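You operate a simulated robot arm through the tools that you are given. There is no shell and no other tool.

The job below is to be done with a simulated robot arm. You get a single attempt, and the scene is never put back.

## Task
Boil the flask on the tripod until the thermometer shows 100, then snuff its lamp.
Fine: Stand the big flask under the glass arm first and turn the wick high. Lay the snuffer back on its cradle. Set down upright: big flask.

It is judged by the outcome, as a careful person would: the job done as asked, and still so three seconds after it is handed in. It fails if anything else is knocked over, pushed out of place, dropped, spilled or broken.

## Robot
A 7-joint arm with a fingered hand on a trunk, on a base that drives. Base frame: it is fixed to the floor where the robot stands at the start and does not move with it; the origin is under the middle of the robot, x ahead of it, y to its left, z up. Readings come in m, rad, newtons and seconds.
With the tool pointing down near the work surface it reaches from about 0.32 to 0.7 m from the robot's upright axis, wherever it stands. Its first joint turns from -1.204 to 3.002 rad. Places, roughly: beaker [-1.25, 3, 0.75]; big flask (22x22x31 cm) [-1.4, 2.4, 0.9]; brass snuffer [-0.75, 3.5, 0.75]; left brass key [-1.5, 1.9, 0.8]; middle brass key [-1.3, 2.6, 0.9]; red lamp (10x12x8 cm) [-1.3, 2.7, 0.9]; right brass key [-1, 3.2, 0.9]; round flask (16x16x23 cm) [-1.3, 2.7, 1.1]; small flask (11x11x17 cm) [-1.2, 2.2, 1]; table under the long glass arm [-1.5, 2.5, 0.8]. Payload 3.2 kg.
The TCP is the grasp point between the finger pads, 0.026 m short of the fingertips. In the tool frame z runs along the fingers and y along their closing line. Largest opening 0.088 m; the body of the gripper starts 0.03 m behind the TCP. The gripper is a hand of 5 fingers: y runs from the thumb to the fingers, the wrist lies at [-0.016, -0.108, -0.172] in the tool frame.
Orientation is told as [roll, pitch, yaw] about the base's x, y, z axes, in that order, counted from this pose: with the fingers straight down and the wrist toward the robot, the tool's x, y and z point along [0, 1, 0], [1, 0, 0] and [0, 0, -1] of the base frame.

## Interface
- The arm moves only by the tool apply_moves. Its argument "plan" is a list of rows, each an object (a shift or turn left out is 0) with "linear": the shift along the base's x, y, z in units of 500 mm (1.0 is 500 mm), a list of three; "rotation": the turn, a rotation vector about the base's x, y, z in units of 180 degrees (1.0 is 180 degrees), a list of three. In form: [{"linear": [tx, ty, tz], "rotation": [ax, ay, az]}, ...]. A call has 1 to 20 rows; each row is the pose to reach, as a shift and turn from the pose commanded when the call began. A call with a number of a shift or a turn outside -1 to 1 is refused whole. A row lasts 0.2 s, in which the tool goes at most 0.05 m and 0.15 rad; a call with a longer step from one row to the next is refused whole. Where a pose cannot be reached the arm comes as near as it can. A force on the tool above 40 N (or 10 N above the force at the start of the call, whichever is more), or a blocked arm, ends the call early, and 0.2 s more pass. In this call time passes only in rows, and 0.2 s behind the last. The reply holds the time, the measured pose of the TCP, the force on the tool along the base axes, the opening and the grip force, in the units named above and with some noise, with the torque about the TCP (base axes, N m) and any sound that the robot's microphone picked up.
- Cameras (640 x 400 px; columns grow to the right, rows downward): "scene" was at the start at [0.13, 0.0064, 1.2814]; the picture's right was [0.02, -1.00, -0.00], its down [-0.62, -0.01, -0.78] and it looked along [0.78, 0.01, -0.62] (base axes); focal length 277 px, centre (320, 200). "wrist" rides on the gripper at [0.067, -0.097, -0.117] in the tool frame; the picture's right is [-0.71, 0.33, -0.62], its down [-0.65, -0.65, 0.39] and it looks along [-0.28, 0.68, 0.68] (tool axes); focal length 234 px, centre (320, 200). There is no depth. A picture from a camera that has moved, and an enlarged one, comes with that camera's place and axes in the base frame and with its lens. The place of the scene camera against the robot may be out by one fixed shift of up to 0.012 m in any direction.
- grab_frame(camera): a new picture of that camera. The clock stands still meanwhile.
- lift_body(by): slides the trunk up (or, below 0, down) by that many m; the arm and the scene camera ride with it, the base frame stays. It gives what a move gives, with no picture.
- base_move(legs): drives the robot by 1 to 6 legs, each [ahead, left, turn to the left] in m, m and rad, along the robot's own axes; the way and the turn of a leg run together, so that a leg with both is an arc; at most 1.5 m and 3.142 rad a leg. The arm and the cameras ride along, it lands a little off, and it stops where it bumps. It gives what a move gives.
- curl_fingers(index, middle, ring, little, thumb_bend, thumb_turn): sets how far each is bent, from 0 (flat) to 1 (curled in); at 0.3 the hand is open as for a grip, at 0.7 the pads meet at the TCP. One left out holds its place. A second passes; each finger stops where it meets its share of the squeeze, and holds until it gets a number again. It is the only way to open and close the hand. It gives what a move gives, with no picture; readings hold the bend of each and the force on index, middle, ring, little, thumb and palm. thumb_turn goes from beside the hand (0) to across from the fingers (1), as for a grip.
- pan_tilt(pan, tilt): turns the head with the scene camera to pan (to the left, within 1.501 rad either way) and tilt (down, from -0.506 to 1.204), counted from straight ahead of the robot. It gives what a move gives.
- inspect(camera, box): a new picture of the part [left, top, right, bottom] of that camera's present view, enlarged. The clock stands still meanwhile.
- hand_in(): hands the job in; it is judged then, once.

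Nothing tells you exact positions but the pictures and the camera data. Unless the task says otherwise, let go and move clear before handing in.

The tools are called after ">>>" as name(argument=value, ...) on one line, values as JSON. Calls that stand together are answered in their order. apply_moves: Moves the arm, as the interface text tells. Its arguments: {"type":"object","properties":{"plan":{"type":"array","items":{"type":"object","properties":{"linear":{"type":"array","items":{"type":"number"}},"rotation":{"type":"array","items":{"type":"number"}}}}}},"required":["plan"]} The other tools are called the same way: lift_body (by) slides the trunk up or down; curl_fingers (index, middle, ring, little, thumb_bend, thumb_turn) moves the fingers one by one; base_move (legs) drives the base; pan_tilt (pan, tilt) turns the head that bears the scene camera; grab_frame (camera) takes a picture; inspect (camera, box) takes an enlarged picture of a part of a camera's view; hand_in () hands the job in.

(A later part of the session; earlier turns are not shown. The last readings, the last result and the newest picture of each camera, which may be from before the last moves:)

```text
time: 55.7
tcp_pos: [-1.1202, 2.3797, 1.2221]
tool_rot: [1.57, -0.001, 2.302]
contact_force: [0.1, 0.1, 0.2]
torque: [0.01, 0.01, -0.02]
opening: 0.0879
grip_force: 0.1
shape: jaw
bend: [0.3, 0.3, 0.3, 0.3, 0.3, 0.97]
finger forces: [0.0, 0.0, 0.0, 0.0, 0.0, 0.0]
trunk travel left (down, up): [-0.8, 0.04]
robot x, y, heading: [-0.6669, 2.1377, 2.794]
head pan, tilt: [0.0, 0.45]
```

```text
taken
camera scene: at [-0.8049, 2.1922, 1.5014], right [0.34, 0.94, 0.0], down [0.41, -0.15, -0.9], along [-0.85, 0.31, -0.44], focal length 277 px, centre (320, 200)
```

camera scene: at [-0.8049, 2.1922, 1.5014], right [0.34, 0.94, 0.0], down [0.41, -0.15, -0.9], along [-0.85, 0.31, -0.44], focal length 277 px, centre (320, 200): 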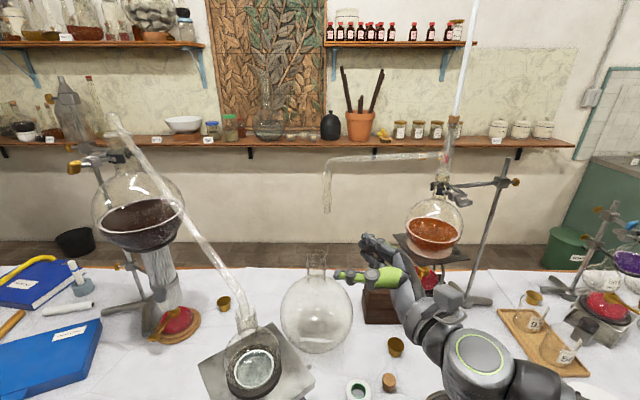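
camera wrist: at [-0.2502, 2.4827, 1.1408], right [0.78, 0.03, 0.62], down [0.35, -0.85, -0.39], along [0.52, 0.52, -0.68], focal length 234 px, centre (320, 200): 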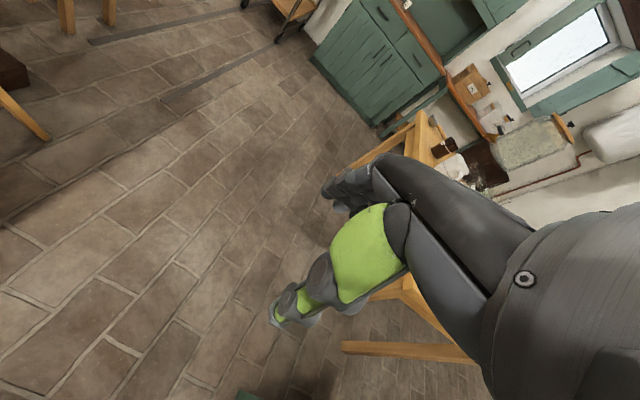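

>>> base_move(legs=[[0.165, 0.02, 0]])

>>> pan_tilt(pan=0.0, tilt=0.6)

>>> grab_frame(camera="scene")

```text
time: 57.2
tcp_pos: [-1.2808, 2.4167, 1.2214]
tool_rot: [1.568, -0.003, 2.299]
contact_force: [-0.9, 0.4, -0.3]
torque: [0.0, 0.01, -0.03]
opening: 0.088
grip_force: 0.2
shape: jaw
bend: [0.3, 0.3, 0.3, 0.3, 0.3, 0.97]
finger forces: [0.0, 0.1, 0.0, 0.0, 0.0, 0.1]
trunk travel left (down, up): [-0.8, 0.04]
robot x, y, heading: [-0.8271, 2.1751, 2.79]
head pan, tilt: [0.0, 0.45]
```

```text
time: 57.9
tcp_pos: [-1.2807, 2.4163, 1.222]
tool_rot: [1.57, -0.002, 2.3]
contact_force: [-0.4, -0.7, 0.1]
torque: [0.02, 0.0, 0.02]
opening: 0.0882
grip_force: 0.0
shape: jaw
bend: [0.3, 0.3, 0.3, 0.3, 0.3, 0.97]
finger forces: [0.0, 0.0, 0.0, 0.0, 0.1, 0.0]
trunk travel left (down, up): [-0.8, 0.04]
robot x, y, heading: [-0.8219, 2.1771, 2.789]
head pan, tilt: [0.0, 0.6]
```

```text
taken
camera scene: at [-0.9624, 2.2287, 1.4878], right [0.34, 0.94, 0.0], down [0.53, -0.19, -0.83], along [-0.77, 0.28, -0.56], focal length 277 px, centre (320, 200)
```

scene: 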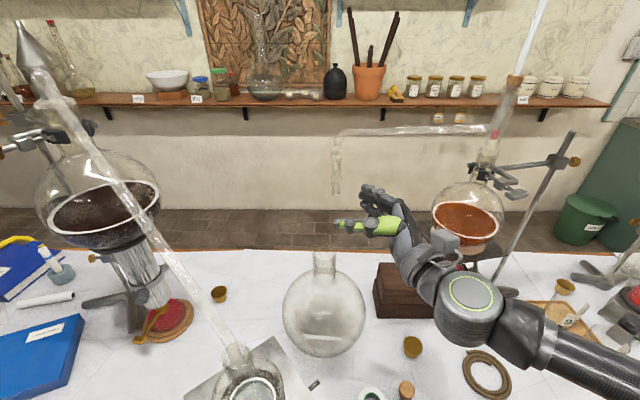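

>>> inspect(camera="scene", box=[260, 110, 440, 370])

>>> inspect(camera="scene", box=[290, 160, 370, 270])

```text
1.54 times, centred on (350, 240) of scene
camera zoom: at [-0.9624, 2.2287, 1.4878], right [0.34, 0.94, 0.0], down [0.53, -0.19, -0.83], along [-0.77, 0.28, -0.56], focal length 426 px, centre (274, 138)
```

zoom: 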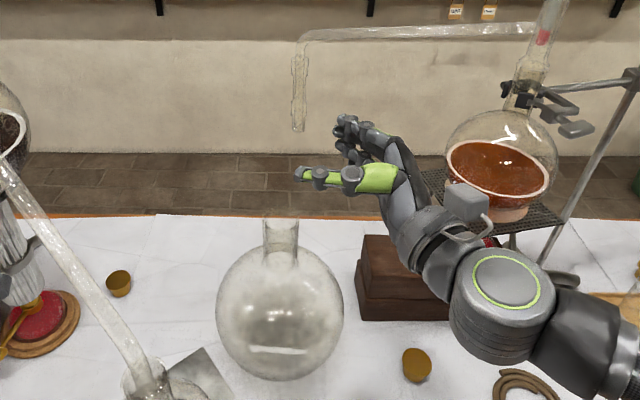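

```text
3.64 times, centred on (330, 215) of scene
camera zoom: at [-0.9624, 2.2287, 1.4878], right [0.34, 0.94, 0.0], down [0.53, -0.19, -0.83], along [-0.77, 0.28, -0.56], focal length 1006 px, centre (284, 146)
```

zoom: 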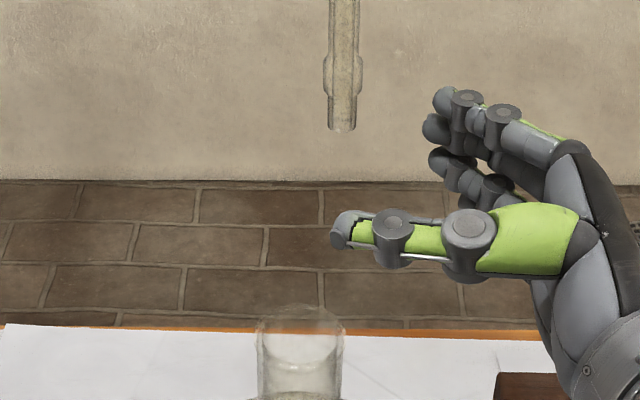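

Everything consistent: flask axis ≈(-1.372, 2.389), tip ≈(-1.508, 2.473). I'll shift to a pre-grasp point 13 cm to the right of the neck and lower the trunk a bit.

>>> apply_moves(plan=[{"linear": [0.006, 0.06, 0]}, {"linear": [0.012, 0.118, 0]}])

>>> lift_body(by=-0.1)

>>> grab_frame(camera="scene")

>>> grab_frame(camera="wrist")

```text
time: 58.5
tcp_pos: [-1.2761, 2.4743, 1.2227]
tool_rot: [1.575, -0.002, 2.3]
contact_force: [-0.3, -0.6, -0.1]
torque: [-0.02, 0.02, 0.01]
opening: 0.0879
grip_force: 0.0
shape: jaw
bend: [0.3, 0.3, 0.3, 0.3, 0.3, 0.97]
finger forces: [0.0, 0.0, 0.0, 0.1, 0.1, 0.0]
trunk travel left (down, up): [-0.8, 0.04]
robot x, y, heading: [-0.8251, 2.1732, 2.791]
head pan, tilt: [0.0, 0.6]
```

```text
time: 59.8
tcp_pos: [-1.2754, 2.4758, 1.1222]
tool_rot: [1.571, -0.001, 2.299]
contact_force: [0.0, -0.8, -0.3]
torque: [-0.02, -0.01, 0.02]
opening: 0.0878
grip_force: 0.0
shape: jaw
bend: [0.3, 0.3, 0.3, 0.3, 0.3, 0.97]
finger forces: [0.0, 0.0, 0.1, 0.1, 0.0, 0.1]
trunk travel left (down, up): [-0.7, 0.14]
robot x, y, heading: [-0.8267, 2.1753, 2.79]
head pan, tilt: [0.0, 0.6]
```

```text
taken
camera scene: at [-0.962, 2.2284, 1.3878], right [0.34, 0.94, 0.0], down [0.53, -0.19, -0.83], along [-0.77, 0.28, -0.56], focal length 277 px, centre (320, 200)
```

scene: 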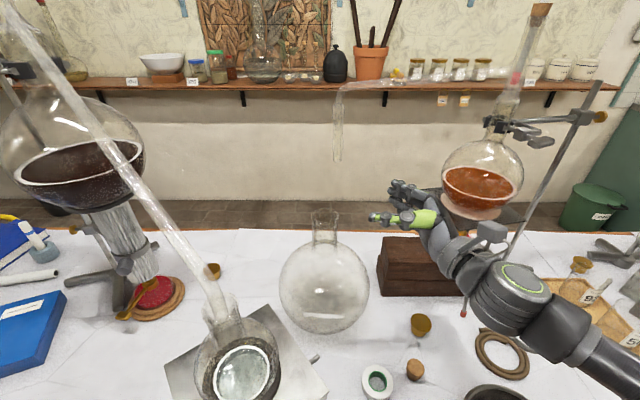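

```text
taken
camera wrist: at [-1.1221, 2.4797, 1.1893], right [0.24, 0.66, -0.71], down [0.14, -0.75, -0.65], along [-0.96, 0.06, -0.28], focal length 234 px, centre (320, 200)
```

wrist: 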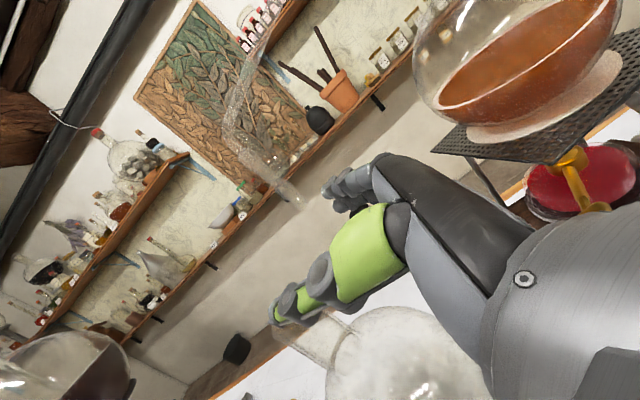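

The wrist camera agrees on the tip's place (≈(-1.508, 2.475, 1.10)). I'll descend to neck height at the pre-grasp point.

>>> apply_moves(plan=[{"linear": [0, 0, -0.08]}, {"linear": [0, 0, -0.16]}, {"linear": [0, 0, -0.224]}])

>>> grab_frame(camera="scene")

>>> grab_frame(camera="wrist")

```text
time: 60.6
tcp_pos: [-1.275, 2.4748, 1.0106]
tool_rot: [1.571, -0.001, 2.3]
contact_force: [0.0, -1.3, -0.4]
torque: [0.0, 0.01, 0.01]
opening: 0.0881
grip_force: 0.2
shape: jaw
bend: [0.3, 0.3, 0.3, 0.3, 0.3, 0.97]
finger forces: [0.0, 0.0, 0.0, 0.0, 0.0, 0.1]
trunk travel left (down, up): [-0.7, 0.14]
robot x, y, heading: [-0.8274, 2.1766, 2.787]
head pan, tilt: [0.0, 0.6]
```

```text
taken
camera scene: at [-0.9626, 2.2289, 1.3878], right [0.34, 0.94, 0.0], down [0.53, -0.19, -0.82], along [-0.77, 0.28, -0.57], focal length 277 px, centre (320, 200)
```

scene: 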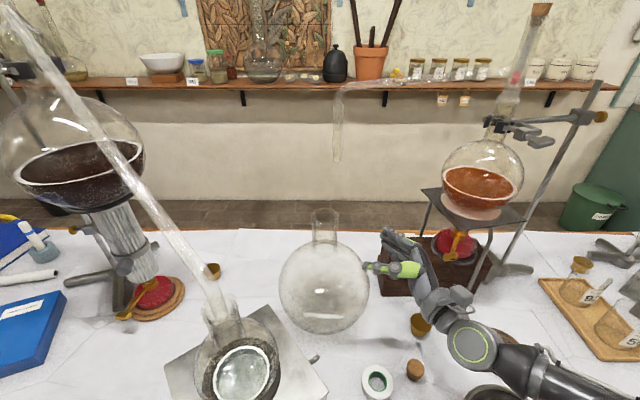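

```text
taken
camera wrist: at [-1.1233, 2.4793, 1.0766], right [0.24, 0.66, -0.71], down [0.14, -0.75, -0.65], along [-0.96, 0.06, -0.28], focal length 234 px, centre (320, 200)
```

wrist: 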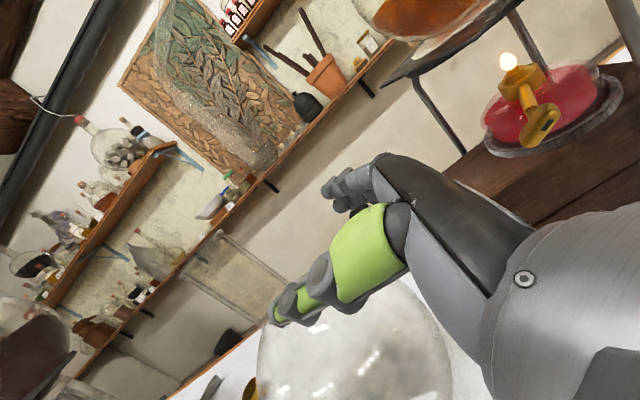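

>>> inspect(camera="wrist", box=[140, 200, 380, 350])

>>> inspect(camera="wrist", box=[440, 30, 640, 170])

>>> inspect(camera="scene", box=[280, 180, 460, 300])

```text
2.67 times, centred on (260, 275) of wrist
camera zoom: at [-1.1233, 2.4793, 1.0766], right [0.24, 0.66, -0.71], down [0.14, -0.75, -0.65], along [-0.96, 0.06, -0.28], focal length 624 px, centre (480, 0)
```

zoom: 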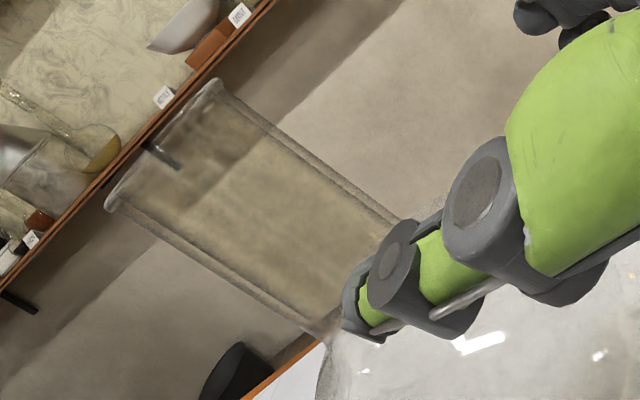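

```text
2.86 times, centred on (540, 100) of wrist
camera zoom: at [-1.1233, 2.4793, 1.0766], right [0.24, 0.66, -0.71], down [0.14, -0.75, -0.65], along [-0.96, 0.06, -0.28], focal length 669 px, centre (-309, 486)
```

zoom: 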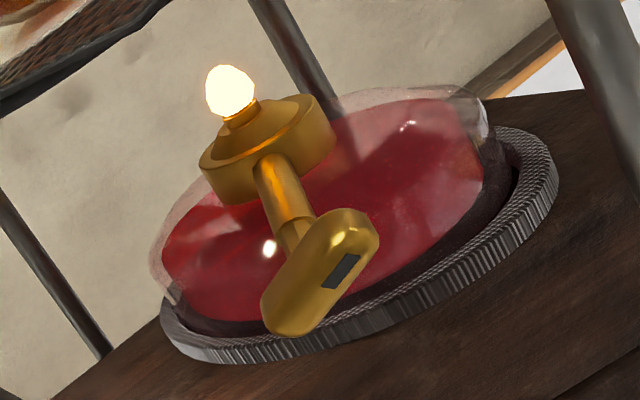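

```text
3.33 times, centred on (370, 240) of scene
camera zoom: at [-0.9626, 2.2289, 1.3878], right [0.34, 0.94, 0.0], down [0.53, -0.19, -0.82], along [-0.77, 0.28, -0.57], focal length 922 px, centre (153, 67)
```

zoom: 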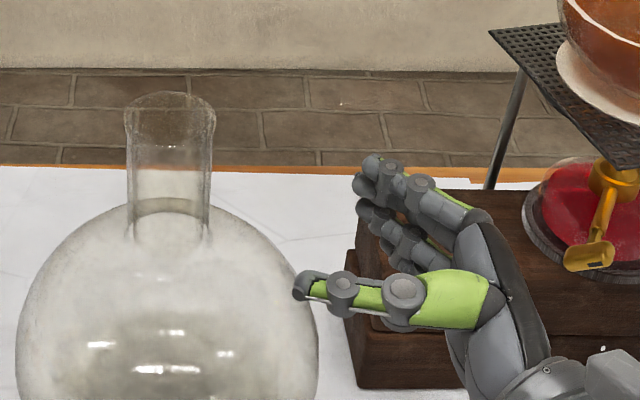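

Neck centre in the arm frame is ≈(-1.361, 2.380). I'll slide in along the finger direction, stopping slightly short to check.

>>> apply_moves(plan=[{"linear": [0.018, -0.02, 0]}, {"linear": [-0.012, -0.0467, 0]}, {"linear": [-0.042, -0.0733, 0]}, {"linear": [-0.072, -0.1, 0]}, {"linear": [-0.1015, -0.1266, 0]}])

>>> inspect(camera="scene", box=[260, 150, 460, 300])

>>> grab_frame(camera="wrist")

```text
time: 61.8
tcp_pos: [-1.3269, 2.4101, 1.0105]
tool_rot: [1.571, -0.001, 2.299]
contact_force: [-0.1, 0.3, -0.4]
torque: [-0.03, 0.01, 0.02]
opening: 0.0883
grip_force: 0.1
shape: jaw
bend: [0.3, 0.3, 0.3, 0.3, 0.3, 0.97]
finger forces: [0.0, 0.0, 0.1, 0.1, 0.0, 0.0]
trunk travel left (down, up): [-0.7, 0.14]
robot x, y, heading: [-0.829, 2.1766, 2.787]
head pan, tilt: [0.0, 0.6]
```

```text
2.67 times, centred on (360, 225) of scene
camera zoom: at [-0.963, 2.2279, 1.3877], right [0.34, 0.94, 0.0], down [0.53, -0.19, -0.82], along [-0.77, 0.28, -0.57], focal length 738 px, centre (213, 133)
```

zoom: 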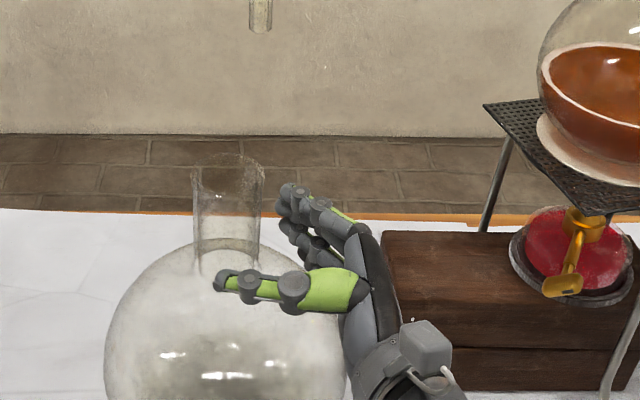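

```text
taken
camera wrist: at [-1.1737, 2.4159, 1.0772], right [0.24, 0.66, -0.71], down [0.14, -0.75, -0.65], along [-0.96, 0.06, -0.28], focal length 234 px, centre (320, 200)
```

wrist: 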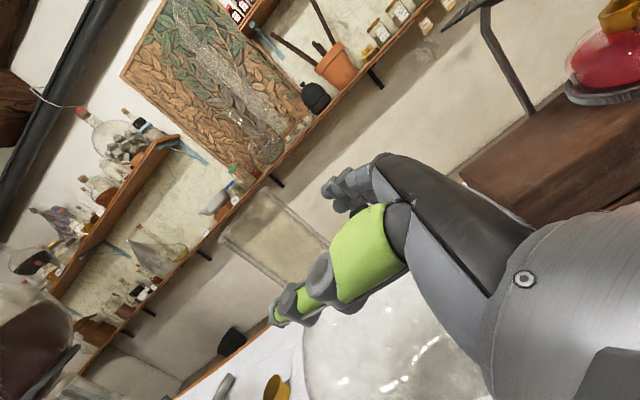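

Neck is between thumb and fingers with ~3.7 cm to go. I'll advance the rest and close gently.

>>> apply_moves(plan=[{"linear": [-0.0212, -0.0243, 0]}, {"linear": [-0.0424, -0.0486, 0]}])

>>> inspect(camera="scene", box=[260, 150, 460, 300])

>>> grab_frame(camera="wrist")

```text
time: 62.4
tcp_pos: [-1.3472, 2.3874, 1.0104]
tool_rot: [1.571, 0.0, 2.299]
contact_force: [0.1, 0.7, 0.6]
torque: [0.01, -0.03, -0.02]
opening: 0.0879
grip_force: 0.2
shape: jaw
bend: [0.3, 0.3, 0.3, 0.3, 0.3, 0.97]
finger forces: [0.0, 0.0, 0.1, 0.0, 0.0, 0.1]
trunk travel left (down, up): [-0.7, 0.14]
robot x, y, heading: [-0.825, 2.1749, 2.791]
head pan, tilt: [0.0, 0.6]
```

```text
2.67 times, centred on (360, 225) of scene
camera zoom: at [-0.9624, 2.2282, 1.3878], right [0.34, 0.94, 0.0], down [0.53, -0.19, -0.82], along [-0.77, 0.28, -0.57], focal length 738 px, centre (213, 133)
```

zoom: 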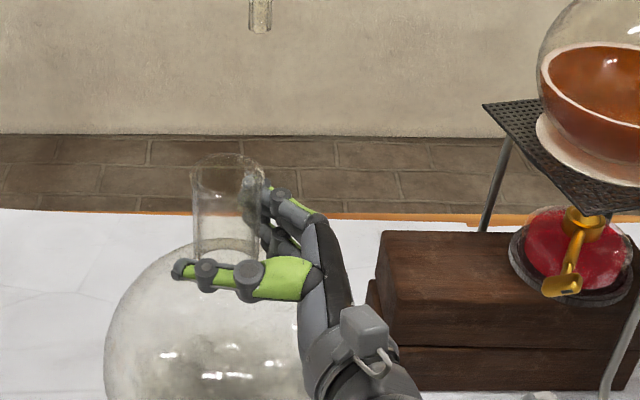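

```text
taken
camera wrist: at [-1.1946, 2.3919, 1.0768], right [0.24, 0.66, -0.71], down [0.14, -0.75, -0.65], along [-0.96, 0.06, -0.28], focal length 234 px, centre (320, 200)
```

wrist: 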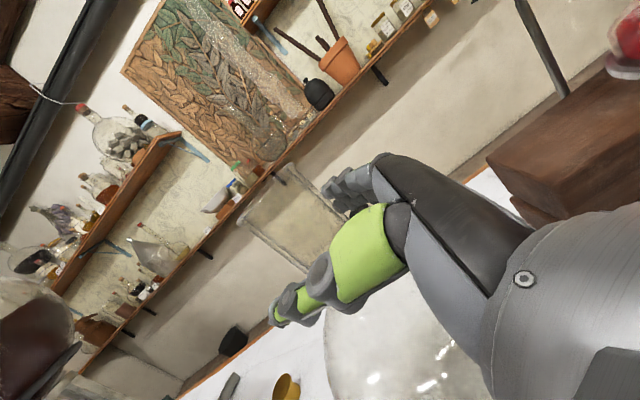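

>>> curl_fingers(index=0.6, middle=0.6, ring=0.6, little=0.6, thumb_bend=0.6)

>>> inspect(camera="scene", box=[260, 150, 460, 300])

>>> grab_frame(camera="wrist")

```text
time: 63.4
tcp_pos: [-1.346, 2.388, 1.0102]
tool_rot: [1.571, -0.002, 2.298]
contact_force: [0.1, 3.1, 0.5]
torque: [0.56, 0.28, -0.12]
opening: 0.0508
grip_force: 17.4
shape: fingers
bend: [0.54, 0.56, 0.55, 0.54, 0.48, 0.97]
finger forces: [5.4, 3.2, 3.3, 7.5, 16.4, 0.0]
trunk travel left (down, up): [-0.7, 0.14]
robot x, y, heading: [-0.8273, 2.177, 2.789]
head pan, tilt: [0.0, 0.6]
```

```text
2.67 times, centred on (360, 225) of scene
camera zoom: at [-0.9621, 2.2293, 1.3878], right [0.34, 0.94, 0.0], down [0.53, -0.2, -0.82], along [-0.77, 0.28, -0.57], focal length 738 px, centre (213, 133)
```

zoom: 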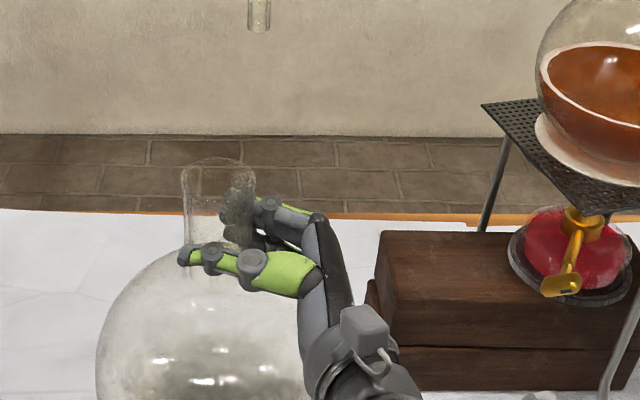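

```text
taken
camera wrist: at [-1.1942, 2.3929, 1.0769], right [0.24, 0.66, -0.71], down [0.14, -0.75, -0.65], along [-0.96, 0.06, -0.28], focal length 234 px, centre (320, 200)
```

wrist: 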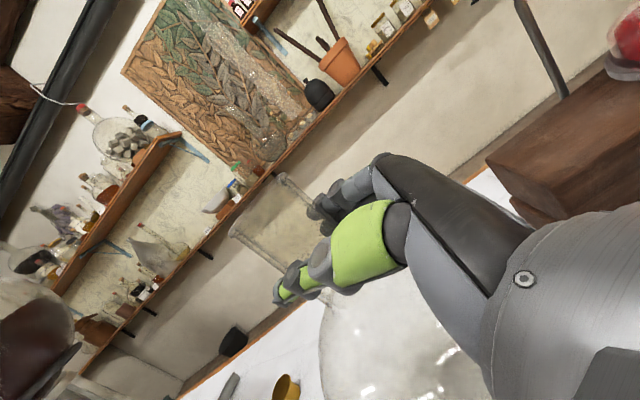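

Grip is firm (17 N, opening 5.1 cm). I'll lift 12 mm and check the load.

>>> apply_moves(plan=[{"linear": [0, 0, 0.012]}, {"linear": [0, 0, 0.024]}])

>>> grab_frame(camera="scene")

>>> inspect(camera="scene", box=[240, 120, 400, 350])

```text
time: 64.0
tcp_pos: [-1.3484, 2.3872, 1.0202]
tool_rot: [1.571, 0.003, 2.3]
contact_force: [0.2, 0.0, -7.5]
torque: [0.12, -0.06, 0.01]
opening: 0.0508
grip_force: 15.1
shape: fingers
bend: [0.54, 0.57, 0.56, 0.57, 0.48, 0.96]
finger forces: [6.4, 3.3, 2.6, 3.0, 15.2, 0.0]
trunk travel left (down, up): [-0.7, 0.14]
robot x, y, heading: [-0.8275, 2.1767, 2.794]
head pan, tilt: [0.0, 0.6]
```

```text
taken
camera scene: at [-0.9632, 2.229, 1.3876], right [0.34, 0.94, 0.0], down [0.53, -0.19, -0.82], along [-0.77, 0.28, -0.57], focal length 277 px, centre (320, 200)
```

scene: 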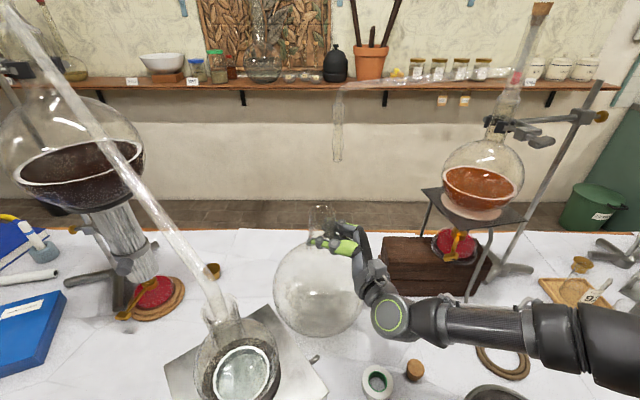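

```text
1.74 times, centred on (320, 235) of scene
camera zoom: at [-0.9632, 2.229, 1.3876], right [0.34, 0.94, 0.0], down [0.53, -0.19, -0.82], along [-0.77, 0.28, -0.57], focal length 481 px, centre (320, 139)
```

zoom: 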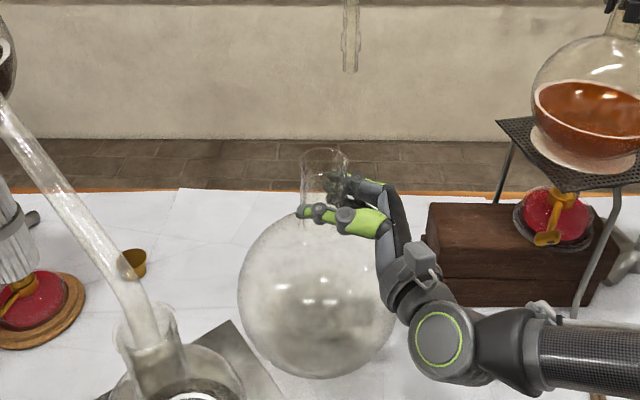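

The flask (≈7.5 N) is off the table. Before moving it back I'll check the clearance to the wooden box on its right.

>>> inspect(camera="scene", box=[340, 180, 500, 320])

>>> grab_frame(camera="wrist")

```text
2.86 times, centred on (420, 250) of scene
camera zoom: at [-0.9632, 2.229, 1.3876], right [0.34, 0.94, 0.0], down [0.53, -0.19, -0.82], along [-0.77, 0.28, -0.57], focal length 791 px, centre (34, 57)
```

zoom: 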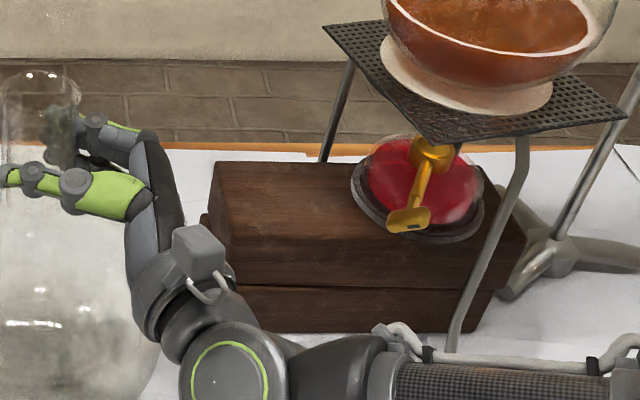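

```text
taken
camera wrist: at [-1.1953, 2.3921, 1.0881], right [0.25, 0.66, -0.71], down [0.15, -0.75, -0.65], along [-0.96, 0.06, -0.28], focal length 234 px, centre (320, 200)
```

wrist: 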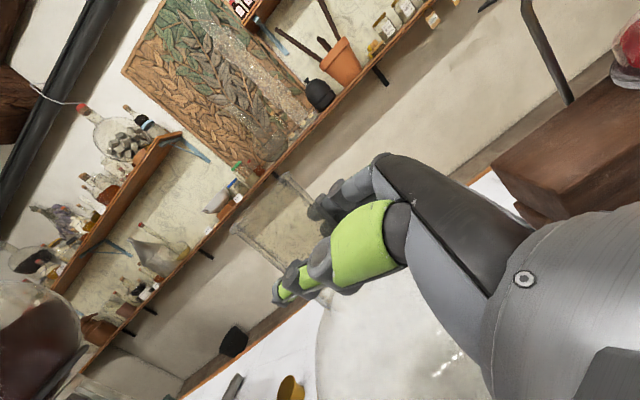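

Clearance to the box should stay ~2–3 cm along the way. Moving the flask in small steps to just before the final place.

>>> apply_moves(plan=[{"linear": [-0.045, 0.028, 0]}, {"linear": [-0.09, 0.056, 0]}, {"linear": [-0.135, 0.084, 0]}, {"linear": [-0.18, 0.112, 0]}, {"linear": [-0.225, 0.14, 0]}])

>>> inspect(camera="scene", box=[280, 120, 440, 320])

>>> grab_frame(camera="wrist")

```text
time: 65.2
tcp_pos: [-1.4614, 2.4582, 1.0222]
tool_rot: [1.569, 0.002, 2.3]
contact_force: [0.2, 0.2, -8.4]
torque: [0.14, 0.03, -0.02]
opening: 0.0506
grip_force: 15.0
shape: fingers
bend: [0.54, 0.57, 0.56, 0.57, 0.48, 0.97]
finger forces: [6.5, 3.4, 2.3, 2.7, 14.8, 0.0]
trunk travel left (down, up): [-0.7, 0.14]
robot x, y, heading: [-0.8262, 2.175, 2.792]
head pan, tilt: [0.0, 0.6]
```

```text
2.00 times, centred on (360, 220) of scene
camera zoom: at [-0.9652, 2.2298, 1.3874], right [0.34, 0.94, 0.0], down [0.53, -0.2, -0.82], along [-0.77, 0.28, -0.57], focal length 554 px, centre (240, 160)
```

zoom: 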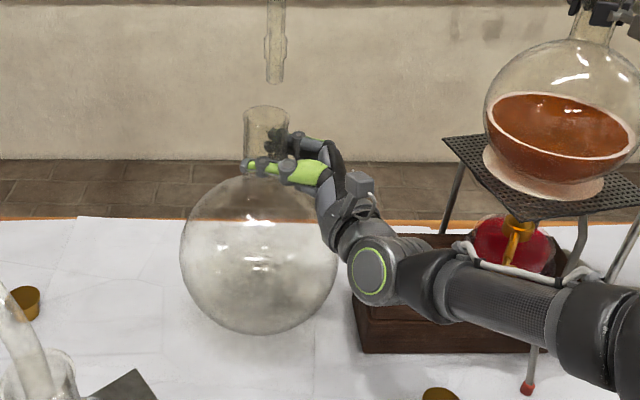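

```text
taken
camera wrist: at [-1.3098, 2.4627, 1.0882], right [0.25, 0.66, -0.71], down [0.15, -0.75, -0.65], along [-0.96, 0.06, -0.28], focal length 234 px, centre (320, 200)
```

wrist: 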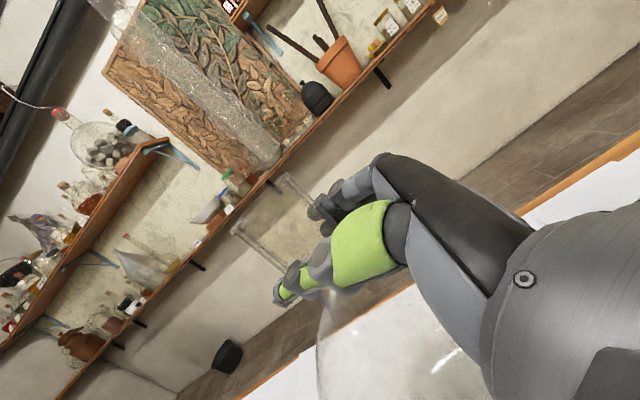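

>>> inspect(camera="wrist", box=[120, 40, 360, 260])

```text
1.82 times, centred on (240, 150) of wrist
camera zoom: at [-1.3098, 2.4627, 1.0882], right [0.25, 0.66, -0.71], down [0.15, -0.75, -0.65], along [-0.96, 0.06, -0.28], focal length 426 px, centre (466, 291)
```

zoom: 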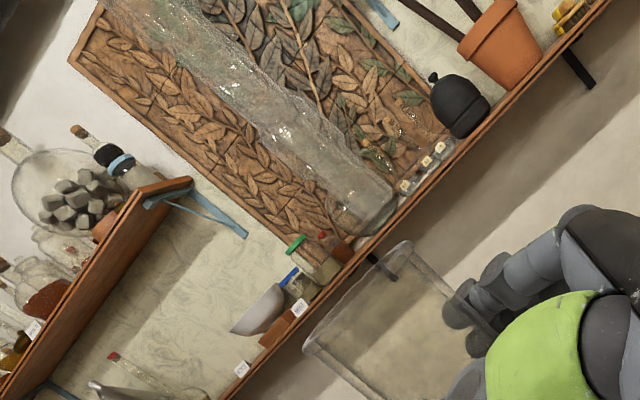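

Remaining offset to the tip is about (-0.035, +0.026). Moving the last bit, then checking alignment.

>>> apply_moves(plan=[{"linear": [-0.035, 0.026, 0]}, {"linear": [-0.07, 0.052, 0]}])

>>> inspect(camera="scene", box=[290, 140, 390, 240])

>>> inspect(camera="wrist", box=[120, 40, 360, 260])

>>> grab_frame(camera="scene")

```text
time: 65.8
tcp_pos: [-1.496, 2.4846, 1.0207]
tool_rot: [1.567, 0.002, 2.3]
contact_force: [-1.1, -0.6, -8.1]
torque: [0.15, -0.01, -0.03]
opening: 0.0507
grip_force: 15.0
shape: fingers
bend: [0.54, 0.56, 0.56, 0.57, 0.48, 0.97]
finger forces: [6.5, 3.5, 2.5, 2.6, 14.8, 0.1]
trunk travel left (down, up): [-0.7, 0.14]
robot x, y, heading: [-0.8247, 2.1781, 2.787]
head pan, tilt: [0.0, 0.6]
```

```text
4.00 times, centred on (340, 190) of scene
camera zoom: at [-0.9647, 2.2296, 1.3875], right [0.34, 0.94, 0.0], down [0.53, -0.2, -0.82], along [-0.77, 0.28, -0.57], focal length 1107 px, centre (240, 240)
```

zoom: 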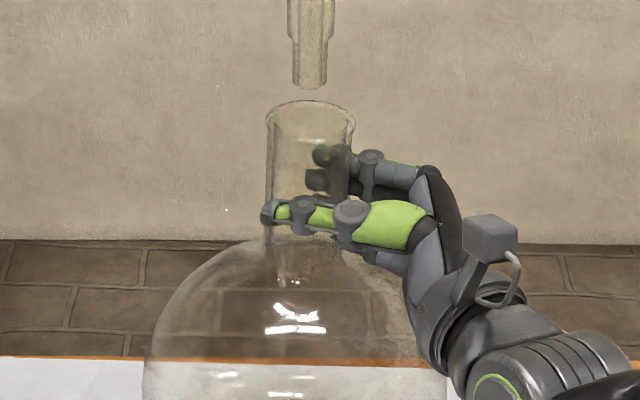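

```text
1.82 times, centred on (240, 150) of wrist
camera zoom: at [-1.3444, 2.4887, 1.0875], right [0.25, 0.66, -0.71], down [0.15, -0.75, -0.65], along [-0.96, 0.06, -0.28], focal length 426 px, centre (466, 291)
```

zoom: 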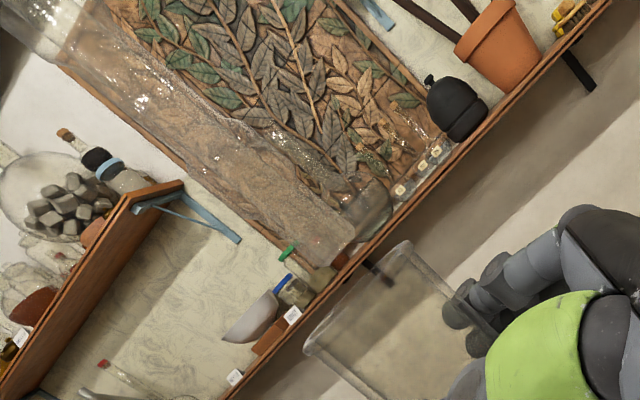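

```text
taken
camera scene: at [-0.9647, 2.2296, 1.3875], right [0.34, 0.94, 0.0], down [0.53, -0.2, -0.82], along [-0.77, 0.28, -0.57], focal length 277 px, centre (320, 200)
```

scene: 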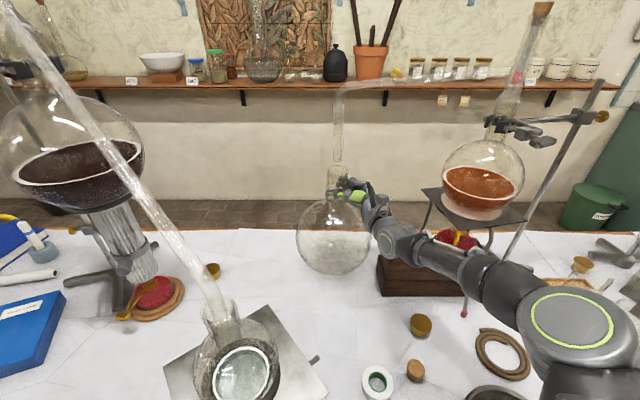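

>>> inspect(camera="wrist", box=[200, 110, 310, 240])

```text
3.08 times, centred on (255, 175) of wrist
camera zoom: at [-1.3444, 2.4887, 1.0875], right [0.25, 0.66, -0.71], down [0.15, -0.75, -0.65], along [-0.96, 0.06, -0.28], focal length 720 px, centre (520, 277)
```

zoom: 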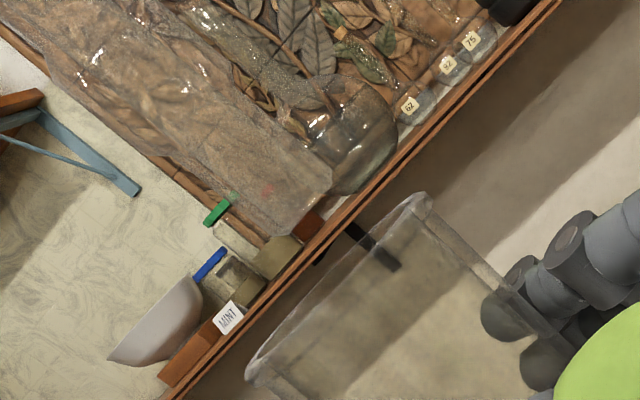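

Tip and mouth line up within a few mm in both views. Lowering the flask to the table.

>>> apply_moves(plan=[{"linear": [0, 0.003, -0.01]}, {"linear": [0, 0.006, -0.02]}, {"linear": [0, 0.006, -0.025]}])

```text
time: 66.6
tcp_pos: [-1.4947, 2.4857, 1.0119]
tool_rot: [1.575, -0.005, 2.299]
contact_force: [1.1, -1.0, -0.1]
torque: [0.11, 0.1, 0.06]
opening: 0.0508
grip_force: 14.7
shape: fingers
bend: [0.54, 0.57, 0.56, 0.58, 0.48, 0.96]
finger forces: [5.9, 3.0, 2.4, 3.4, 14.6, 0.1]
trunk travel left (down, up): [-0.7, 0.14]
robot x, y, heading: [-0.8229, 2.1752, 2.792]
head pan, tilt: [0.0, 0.6]
```

The load is on the table now. Opening the hand.

>>> curl_fingers(index=0.3, middle=0.3, ring=0.3, little=0.3, thumb_bend=0.3)

>>> inspect(camera="scene", box=[270, 120, 430, 300])

```text
time: 67.6
tcp_pos: [-1.4938, 2.4861, 1.0099]
tool_rot: [1.57, -0.002, 2.299]
contact_force: [0.0, 0.3, 0.3]
torque: [-0.05, -0.02, 0.02]
opening: 0.0885
grip_force: 0.2
shape: fingers
bend: [0.3, 0.3, 0.3, 0.3, 0.3, 0.97]
finger forces: [0.1, 0.0, 0.0, 0.0, 0.4, 0.1]
trunk travel left (down, up): [-0.7, 0.14]
robot x, y, heading: [-0.8246, 2.1801, 2.794]
head pan, tilt: [0.0, 0.6]
```

```text
2.22 times, centred on (350, 210) of scene
camera zoom: at [-0.962, 2.2284, 1.3878], right [0.34, 0.94, 0.0], down [0.53, -0.19, -0.83], along [-0.77, 0.28, -0.56], focal length 615 px, centre (253, 178)
```

zoom: 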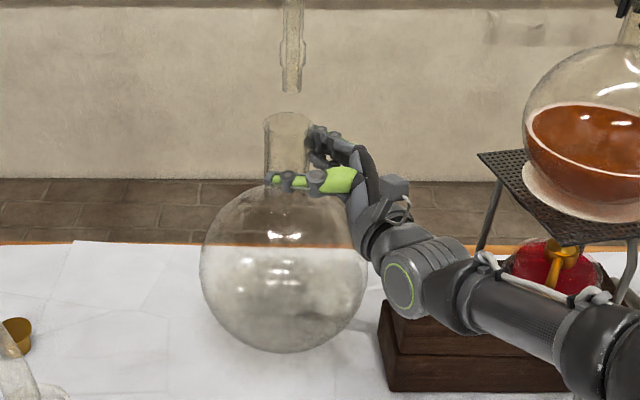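

Released; the flask stands upright under the tip. Backing the hand out along the finger direction, then toward me.

>>> apply_moves(plan=[{"linear": [0.0298, 0.0267, 0]}, {"linear": [0.0746, 0.0666, 0]}, {"linear": [0.1268, 0.1133, 0]}, {"linear": [0.179, 0.16, 0]}, {"linear": [0.27, 0.126, 0]}, {"linear": [0.36, 0.092, 0]}, {"linear": [0.45, 0.058, 0]}])

>>> grab_frame(camera="scene")

>>> inspect(camera="scene", box=[280, 100, 400, 300])

>>> grab_frame(camera="wrist")

```text
time: 69.2
tcp_pos: [-1.2667, 2.5158, 1.0109]
tool_rot: [1.574, -0.003, 2.301]
contact_force: [0.3, -0.7, -1.5]
torque: [-0.05, 0.11, 0.0]
opening: 0.088
grip_force: 0.1
shape: fingers
bend: [0.3, 0.3, 0.3, 0.3, 0.3, 0.97]
finger forces: [0.1, 0.0, 0.0, 0.0, 0.0, 0.1]
trunk travel left (down, up): [-0.7, 0.14]
robot x, y, heading: [-0.8249, 2.174, 2.792]
head pan, tilt: [0.0, 0.6]
```

```text
taken
camera scene: at [-0.9588, 2.2294, 1.3882], right [0.34, 0.94, 0.0], down [0.53, -0.2, -0.83], along [-0.78, 0.28, -0.56], focal length 277 px, centre (320, 200)
```

scene: 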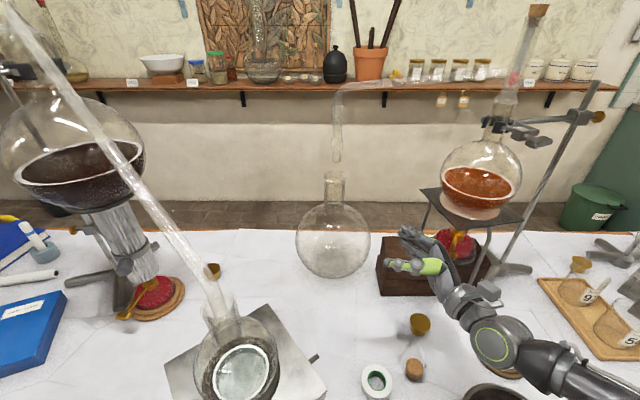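

```text
2.00 times, centred on (340, 200) of scene
camera zoom: at [-0.9588, 2.2294, 1.3882], right [0.34, 0.94, 0.0], down [0.53, -0.2, -0.83], along [-0.78, 0.28, -0.56], focal length 554 px, centre (280, 200)
```

zoom: 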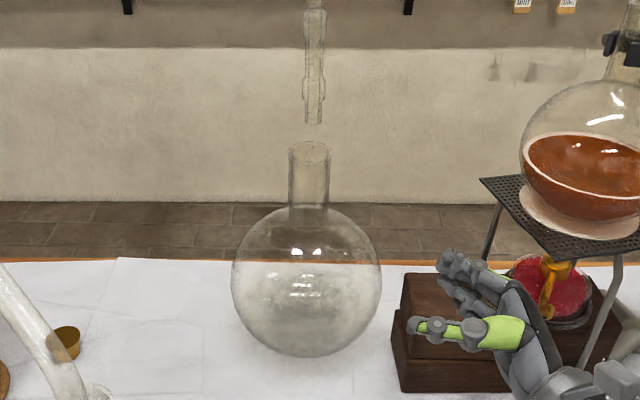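

```text
taken
camera wrist: at [-1.1143, 2.521, 1.0769], right [0.24, 0.66, -0.71], down [0.15, -0.75, -0.65], along [-0.96, 0.05, -0.28], focal length 234 px, centre (320, 200)
```

wrist: 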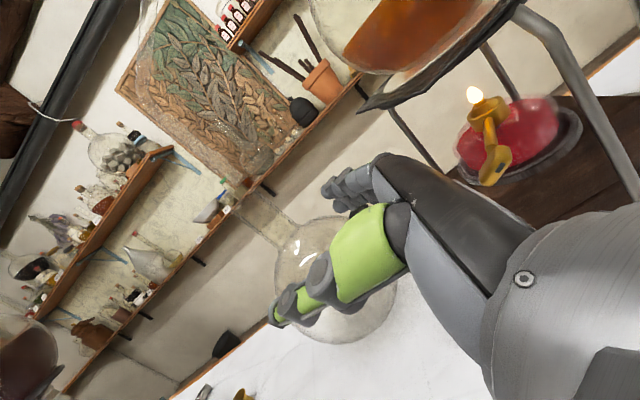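

>>> inspect(camera="scene", box=[300, 140, 380, 220])

>>> inspect(camera="wrist", box=[180, 100, 340, 280])

```text
5.00 times, centred on (340, 180) of scene
camera zoom: at [-0.9588, 2.2294, 1.3882], right [0.34, 0.94, 0.0], down [0.53, -0.2, -0.83], along [-0.78, 0.28, -0.56], focal length 1384 px, centre (220, 300)
```

zoom: 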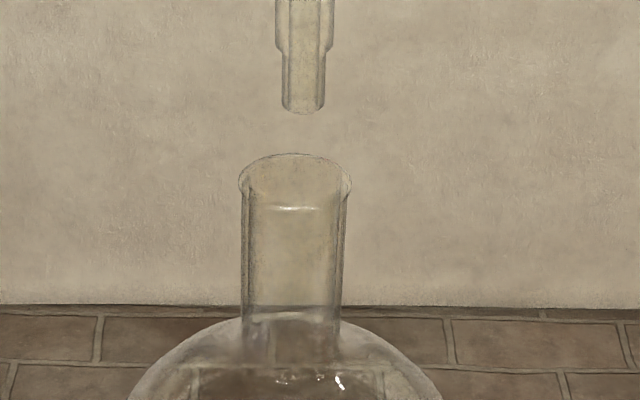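

```text
2.22 times, centred on (260, 190) of wrist
camera zoom: at [-1.1143, 2.521, 1.0769], right [0.24, 0.66, -0.71], down [0.15, -0.75, -0.65], along [-0.96, 0.05, -0.28], focal length 520 px, centre (453, 222)
```

zoom: 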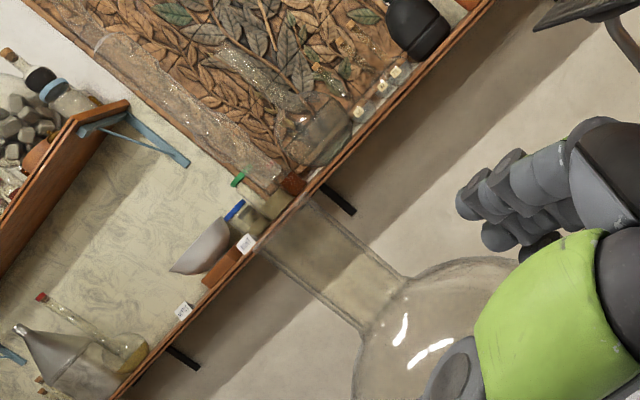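

>>> inspect(camera="wrist", box=[210, 140, 290, 220])

```text
5.00 times, centred on (250, 180) of wrist
camera zoom: at [-1.1143, 2.521, 1.0769], right [0.24, 0.66, -0.71], down [0.15, -0.75, -0.65], along [-0.96, 0.05, -0.28], focal length 1171 px, centre (670, 300)
```

zoom: 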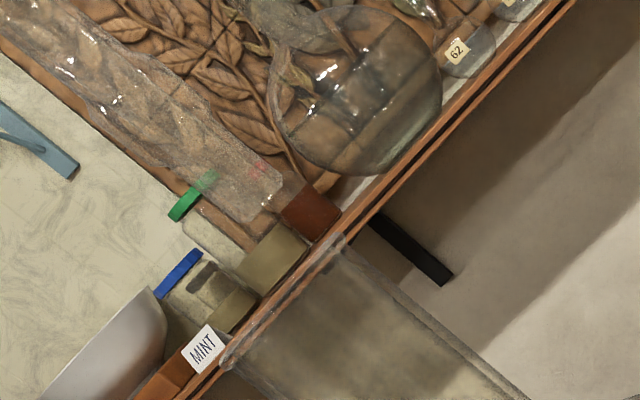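

The flask stands upright but triangulation from both cameras puts its mouth at (-1.491, 2.462) and the tip at (-1.519, 2.477), about 3 cm off. I'll re-grasp the neck and correct; first back to a pre-grasp point for a second wrist view.

>>> apply_moves(plan=[{"linear": [-0.08, 0.02, 0]}, {"linear": [-0.16, 0.042, 0]}, {"linear": [-0.23, 0.062, 0]}])

>>> inspect(camera="wrist", box=[140, 120, 340, 280])

>>> inspect(camera="scene", box=[300, 140, 420, 240])

```text
time: 70.0
tcp_pos: [-1.3852, 2.5475, 1.0088]
tool_rot: [1.57, 0.0, 2.3]
contact_force: [-0.6, 0.4, -0.5]
torque: [0.02, 0.01, 0.01]
opening: 0.0879
grip_force: 0.0
shape: fingers
bend: [0.3, 0.3, 0.3, 0.3, 0.3, 0.97]
finger forces: [0.1, 0.0, 0.0, 0.1, 0.0, 0.0]
trunk travel left (down, up): [-0.7, 0.14]
robot x, y, heading: [-0.825, 2.177, 2.791]
head pan, tilt: [0.0, 0.6]
```

```text
2.50 times, centred on (240, 200) of wrist
camera zoom: at [-1.2336, 2.5517, 1.0764], right [0.24, 0.66, -0.71], down [0.15, -0.75, -0.65], along [-0.96, 0.06, -0.28], focal length 585 px, centre (520, 200)
```

zoom: 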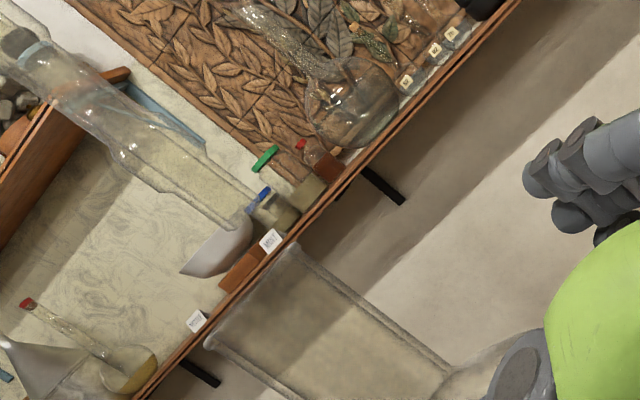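

```text
4.00 times, centred on (360, 190) of scene
camera zoom: at [-0.9639, 2.2284, 1.3876], right [0.34, 0.94, 0.0], down [0.53, -0.19, -0.82], along [-0.77, 0.28, -0.57], focal length 1107 px, centre (160, 240)
```

zoom: 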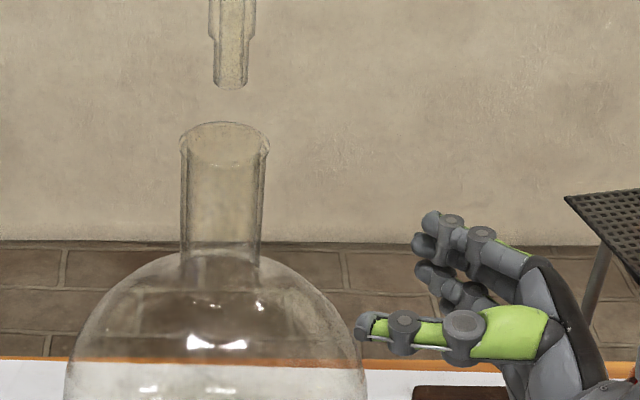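

Both cameras now agree: mouth (-1.491, 2.462), tip (-1.522, 2.477). I'll re-approach the neck, a bit deeper this time.

>>> apply_moves(plan=[{"linear": [-0.0142, 0.016, 0]}, {"linear": [-0.066, -0.03, 0]}, {"linear": [-0.118, -0.077, 0]}, {"linear": [-0.165, -0.119, 0]}, {"linear": [-0.19, -0.141, 0]}, {"linear": [-0.211, -0.16, 0]}])

>>> inspect(camera="wrist", box=[140, 80, 380, 300])

>>> inspect(camera="scene", box=[300, 140, 420, 240])

```text
time: 71.4
tcp_pos: [-1.4923, 2.4667, 1.0103]
tool_rot: [1.571, 0.0, 2.298]
contact_force: [-0.6, -1.1, -1.1]
torque: [0.0, 0.04, -0.01]
opening: 0.0878
grip_force: 0.0
shape: fingers
bend: [0.3, 0.3, 0.3, 0.3, 0.3, 0.97]
finger forces: [0.1, 0.0, 0.0, 0.0, 0.0, 0.0]
trunk travel left (down, up): [-0.7, 0.14]
robot x, y, heading: [-0.8233, 2.1762, 2.789]
head pan, tilt: [0.0, 0.6]
```

```text
1.82 times, centred on (260, 190) of wrist
camera zoom: at [-1.3385, 2.471, 1.0765], right [0.24, 0.66, -0.71], down [0.14, -0.75, -0.65], along [-0.96, 0.06, -0.28], focal length 426 px, centre (429, 218)
```

zoom: 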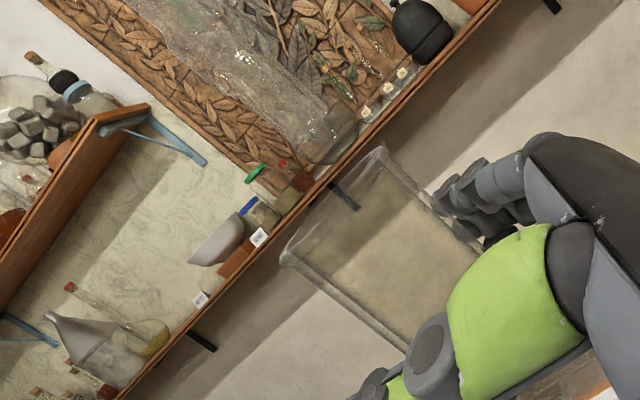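

```text
4.00 times, centred on (360, 190) of scene
camera zoom: at [-0.9627, 2.228, 1.3877], right [0.34, 0.94, 0.0], down [0.53, -0.19, -0.82], along [-0.77, 0.28, -0.57], focal length 1107 px, centre (160, 240)
```

zoom: 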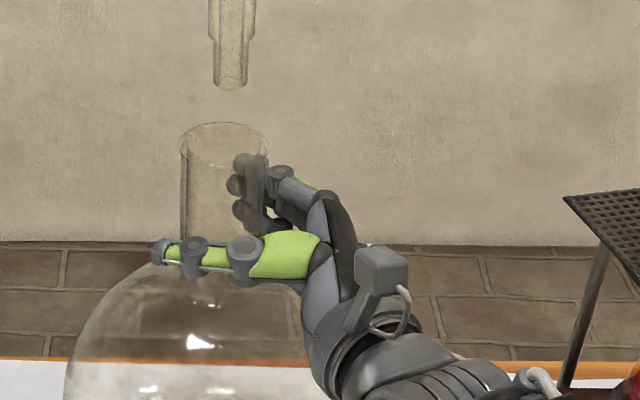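

>>> curl_fingers(index=0.6, middle=0.6, ring=0.6, little=0.6, thumb_bend=0.6)

>>> apply_moves(plan=[{"linear": [0, 0, 0.008]}, {"linear": [0, 0, 0.018]}])

>>> inspect(camera="wrist", box=[140, 80, 380, 300])

>>> inspect(camera="scene", box=[300, 140, 420, 240])

```text
time: 72.4
tcp_pos: [-1.491, 2.4674, 1.0094]
tool_rot: [1.574, -0.001, 2.298]
contact_force: [-0.4, 3.5, 3.3]
torque: [0.8, 0.37, -0.06]
opening: 0.0532
grip_force: 20.0
shape: fingers
bend: [0.54, 0.57, 0.56, 0.52, 0.46, 0.97]
finger forces: [6.0, 2.1, 2.9, 10.9, 17.9, 0.0]
trunk travel left (down, up): [-0.7, 0.14]
robot x, y, heading: [-0.8237, 2.1768, 2.791]
head pan, tilt: [0.0, 0.6]
```

```text
time: 73.0
tcp_pos: [-1.49, 2.4655, 1.0141]
tool_rot: [1.566, 0.005, 2.302]
contact_force: [-0.7, 0.4, -7.4]
torque: [0.14, 0.03, 0.03]
opening: 0.0534
grip_force: 15.6
shape: fingers
bend: [0.54, 0.58, 0.57, 0.57, 0.46, 0.96]
finger forces: [8.9, 2.0, 2.0, 4.0, 16.0, 0.0]
trunk travel left (down, up): [-0.7, 0.14]
robot x, y, heading: [-0.8297, 2.1726, 2.792]
head pan, tilt: [0.0, 0.6]
```

```text
1.82 times, centred on (260, 190) of wrist
camera zoom: at [-1.3391, 2.4708, 1.0826], right [0.25, 0.66, -0.71], down [0.15, -0.75, -0.65], along [-0.96, 0.05, -0.29], focal length 426 px, centre (429, 218)
```

zoom: 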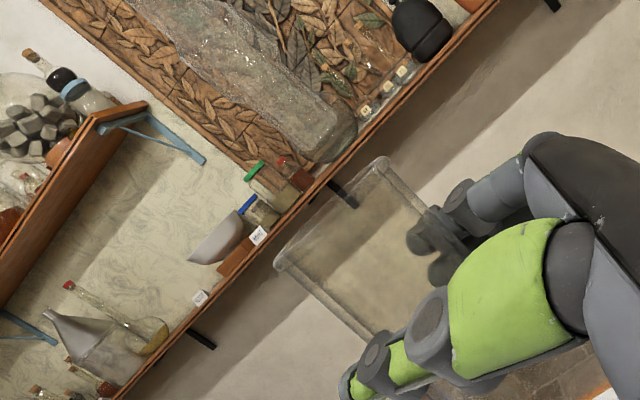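

```text
4.00 times, centred on (360, 190) of scene
camera zoom: at [-0.964, 2.2291, 1.3874], right [0.34, 0.94, 0.0], down [0.53, -0.19, -0.82], along [-0.77, 0.28, -0.57], focal length 1107 px, centre (160, 240)
```

zoom: 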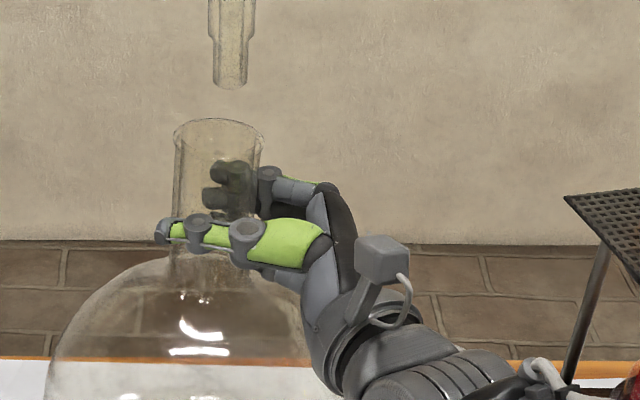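

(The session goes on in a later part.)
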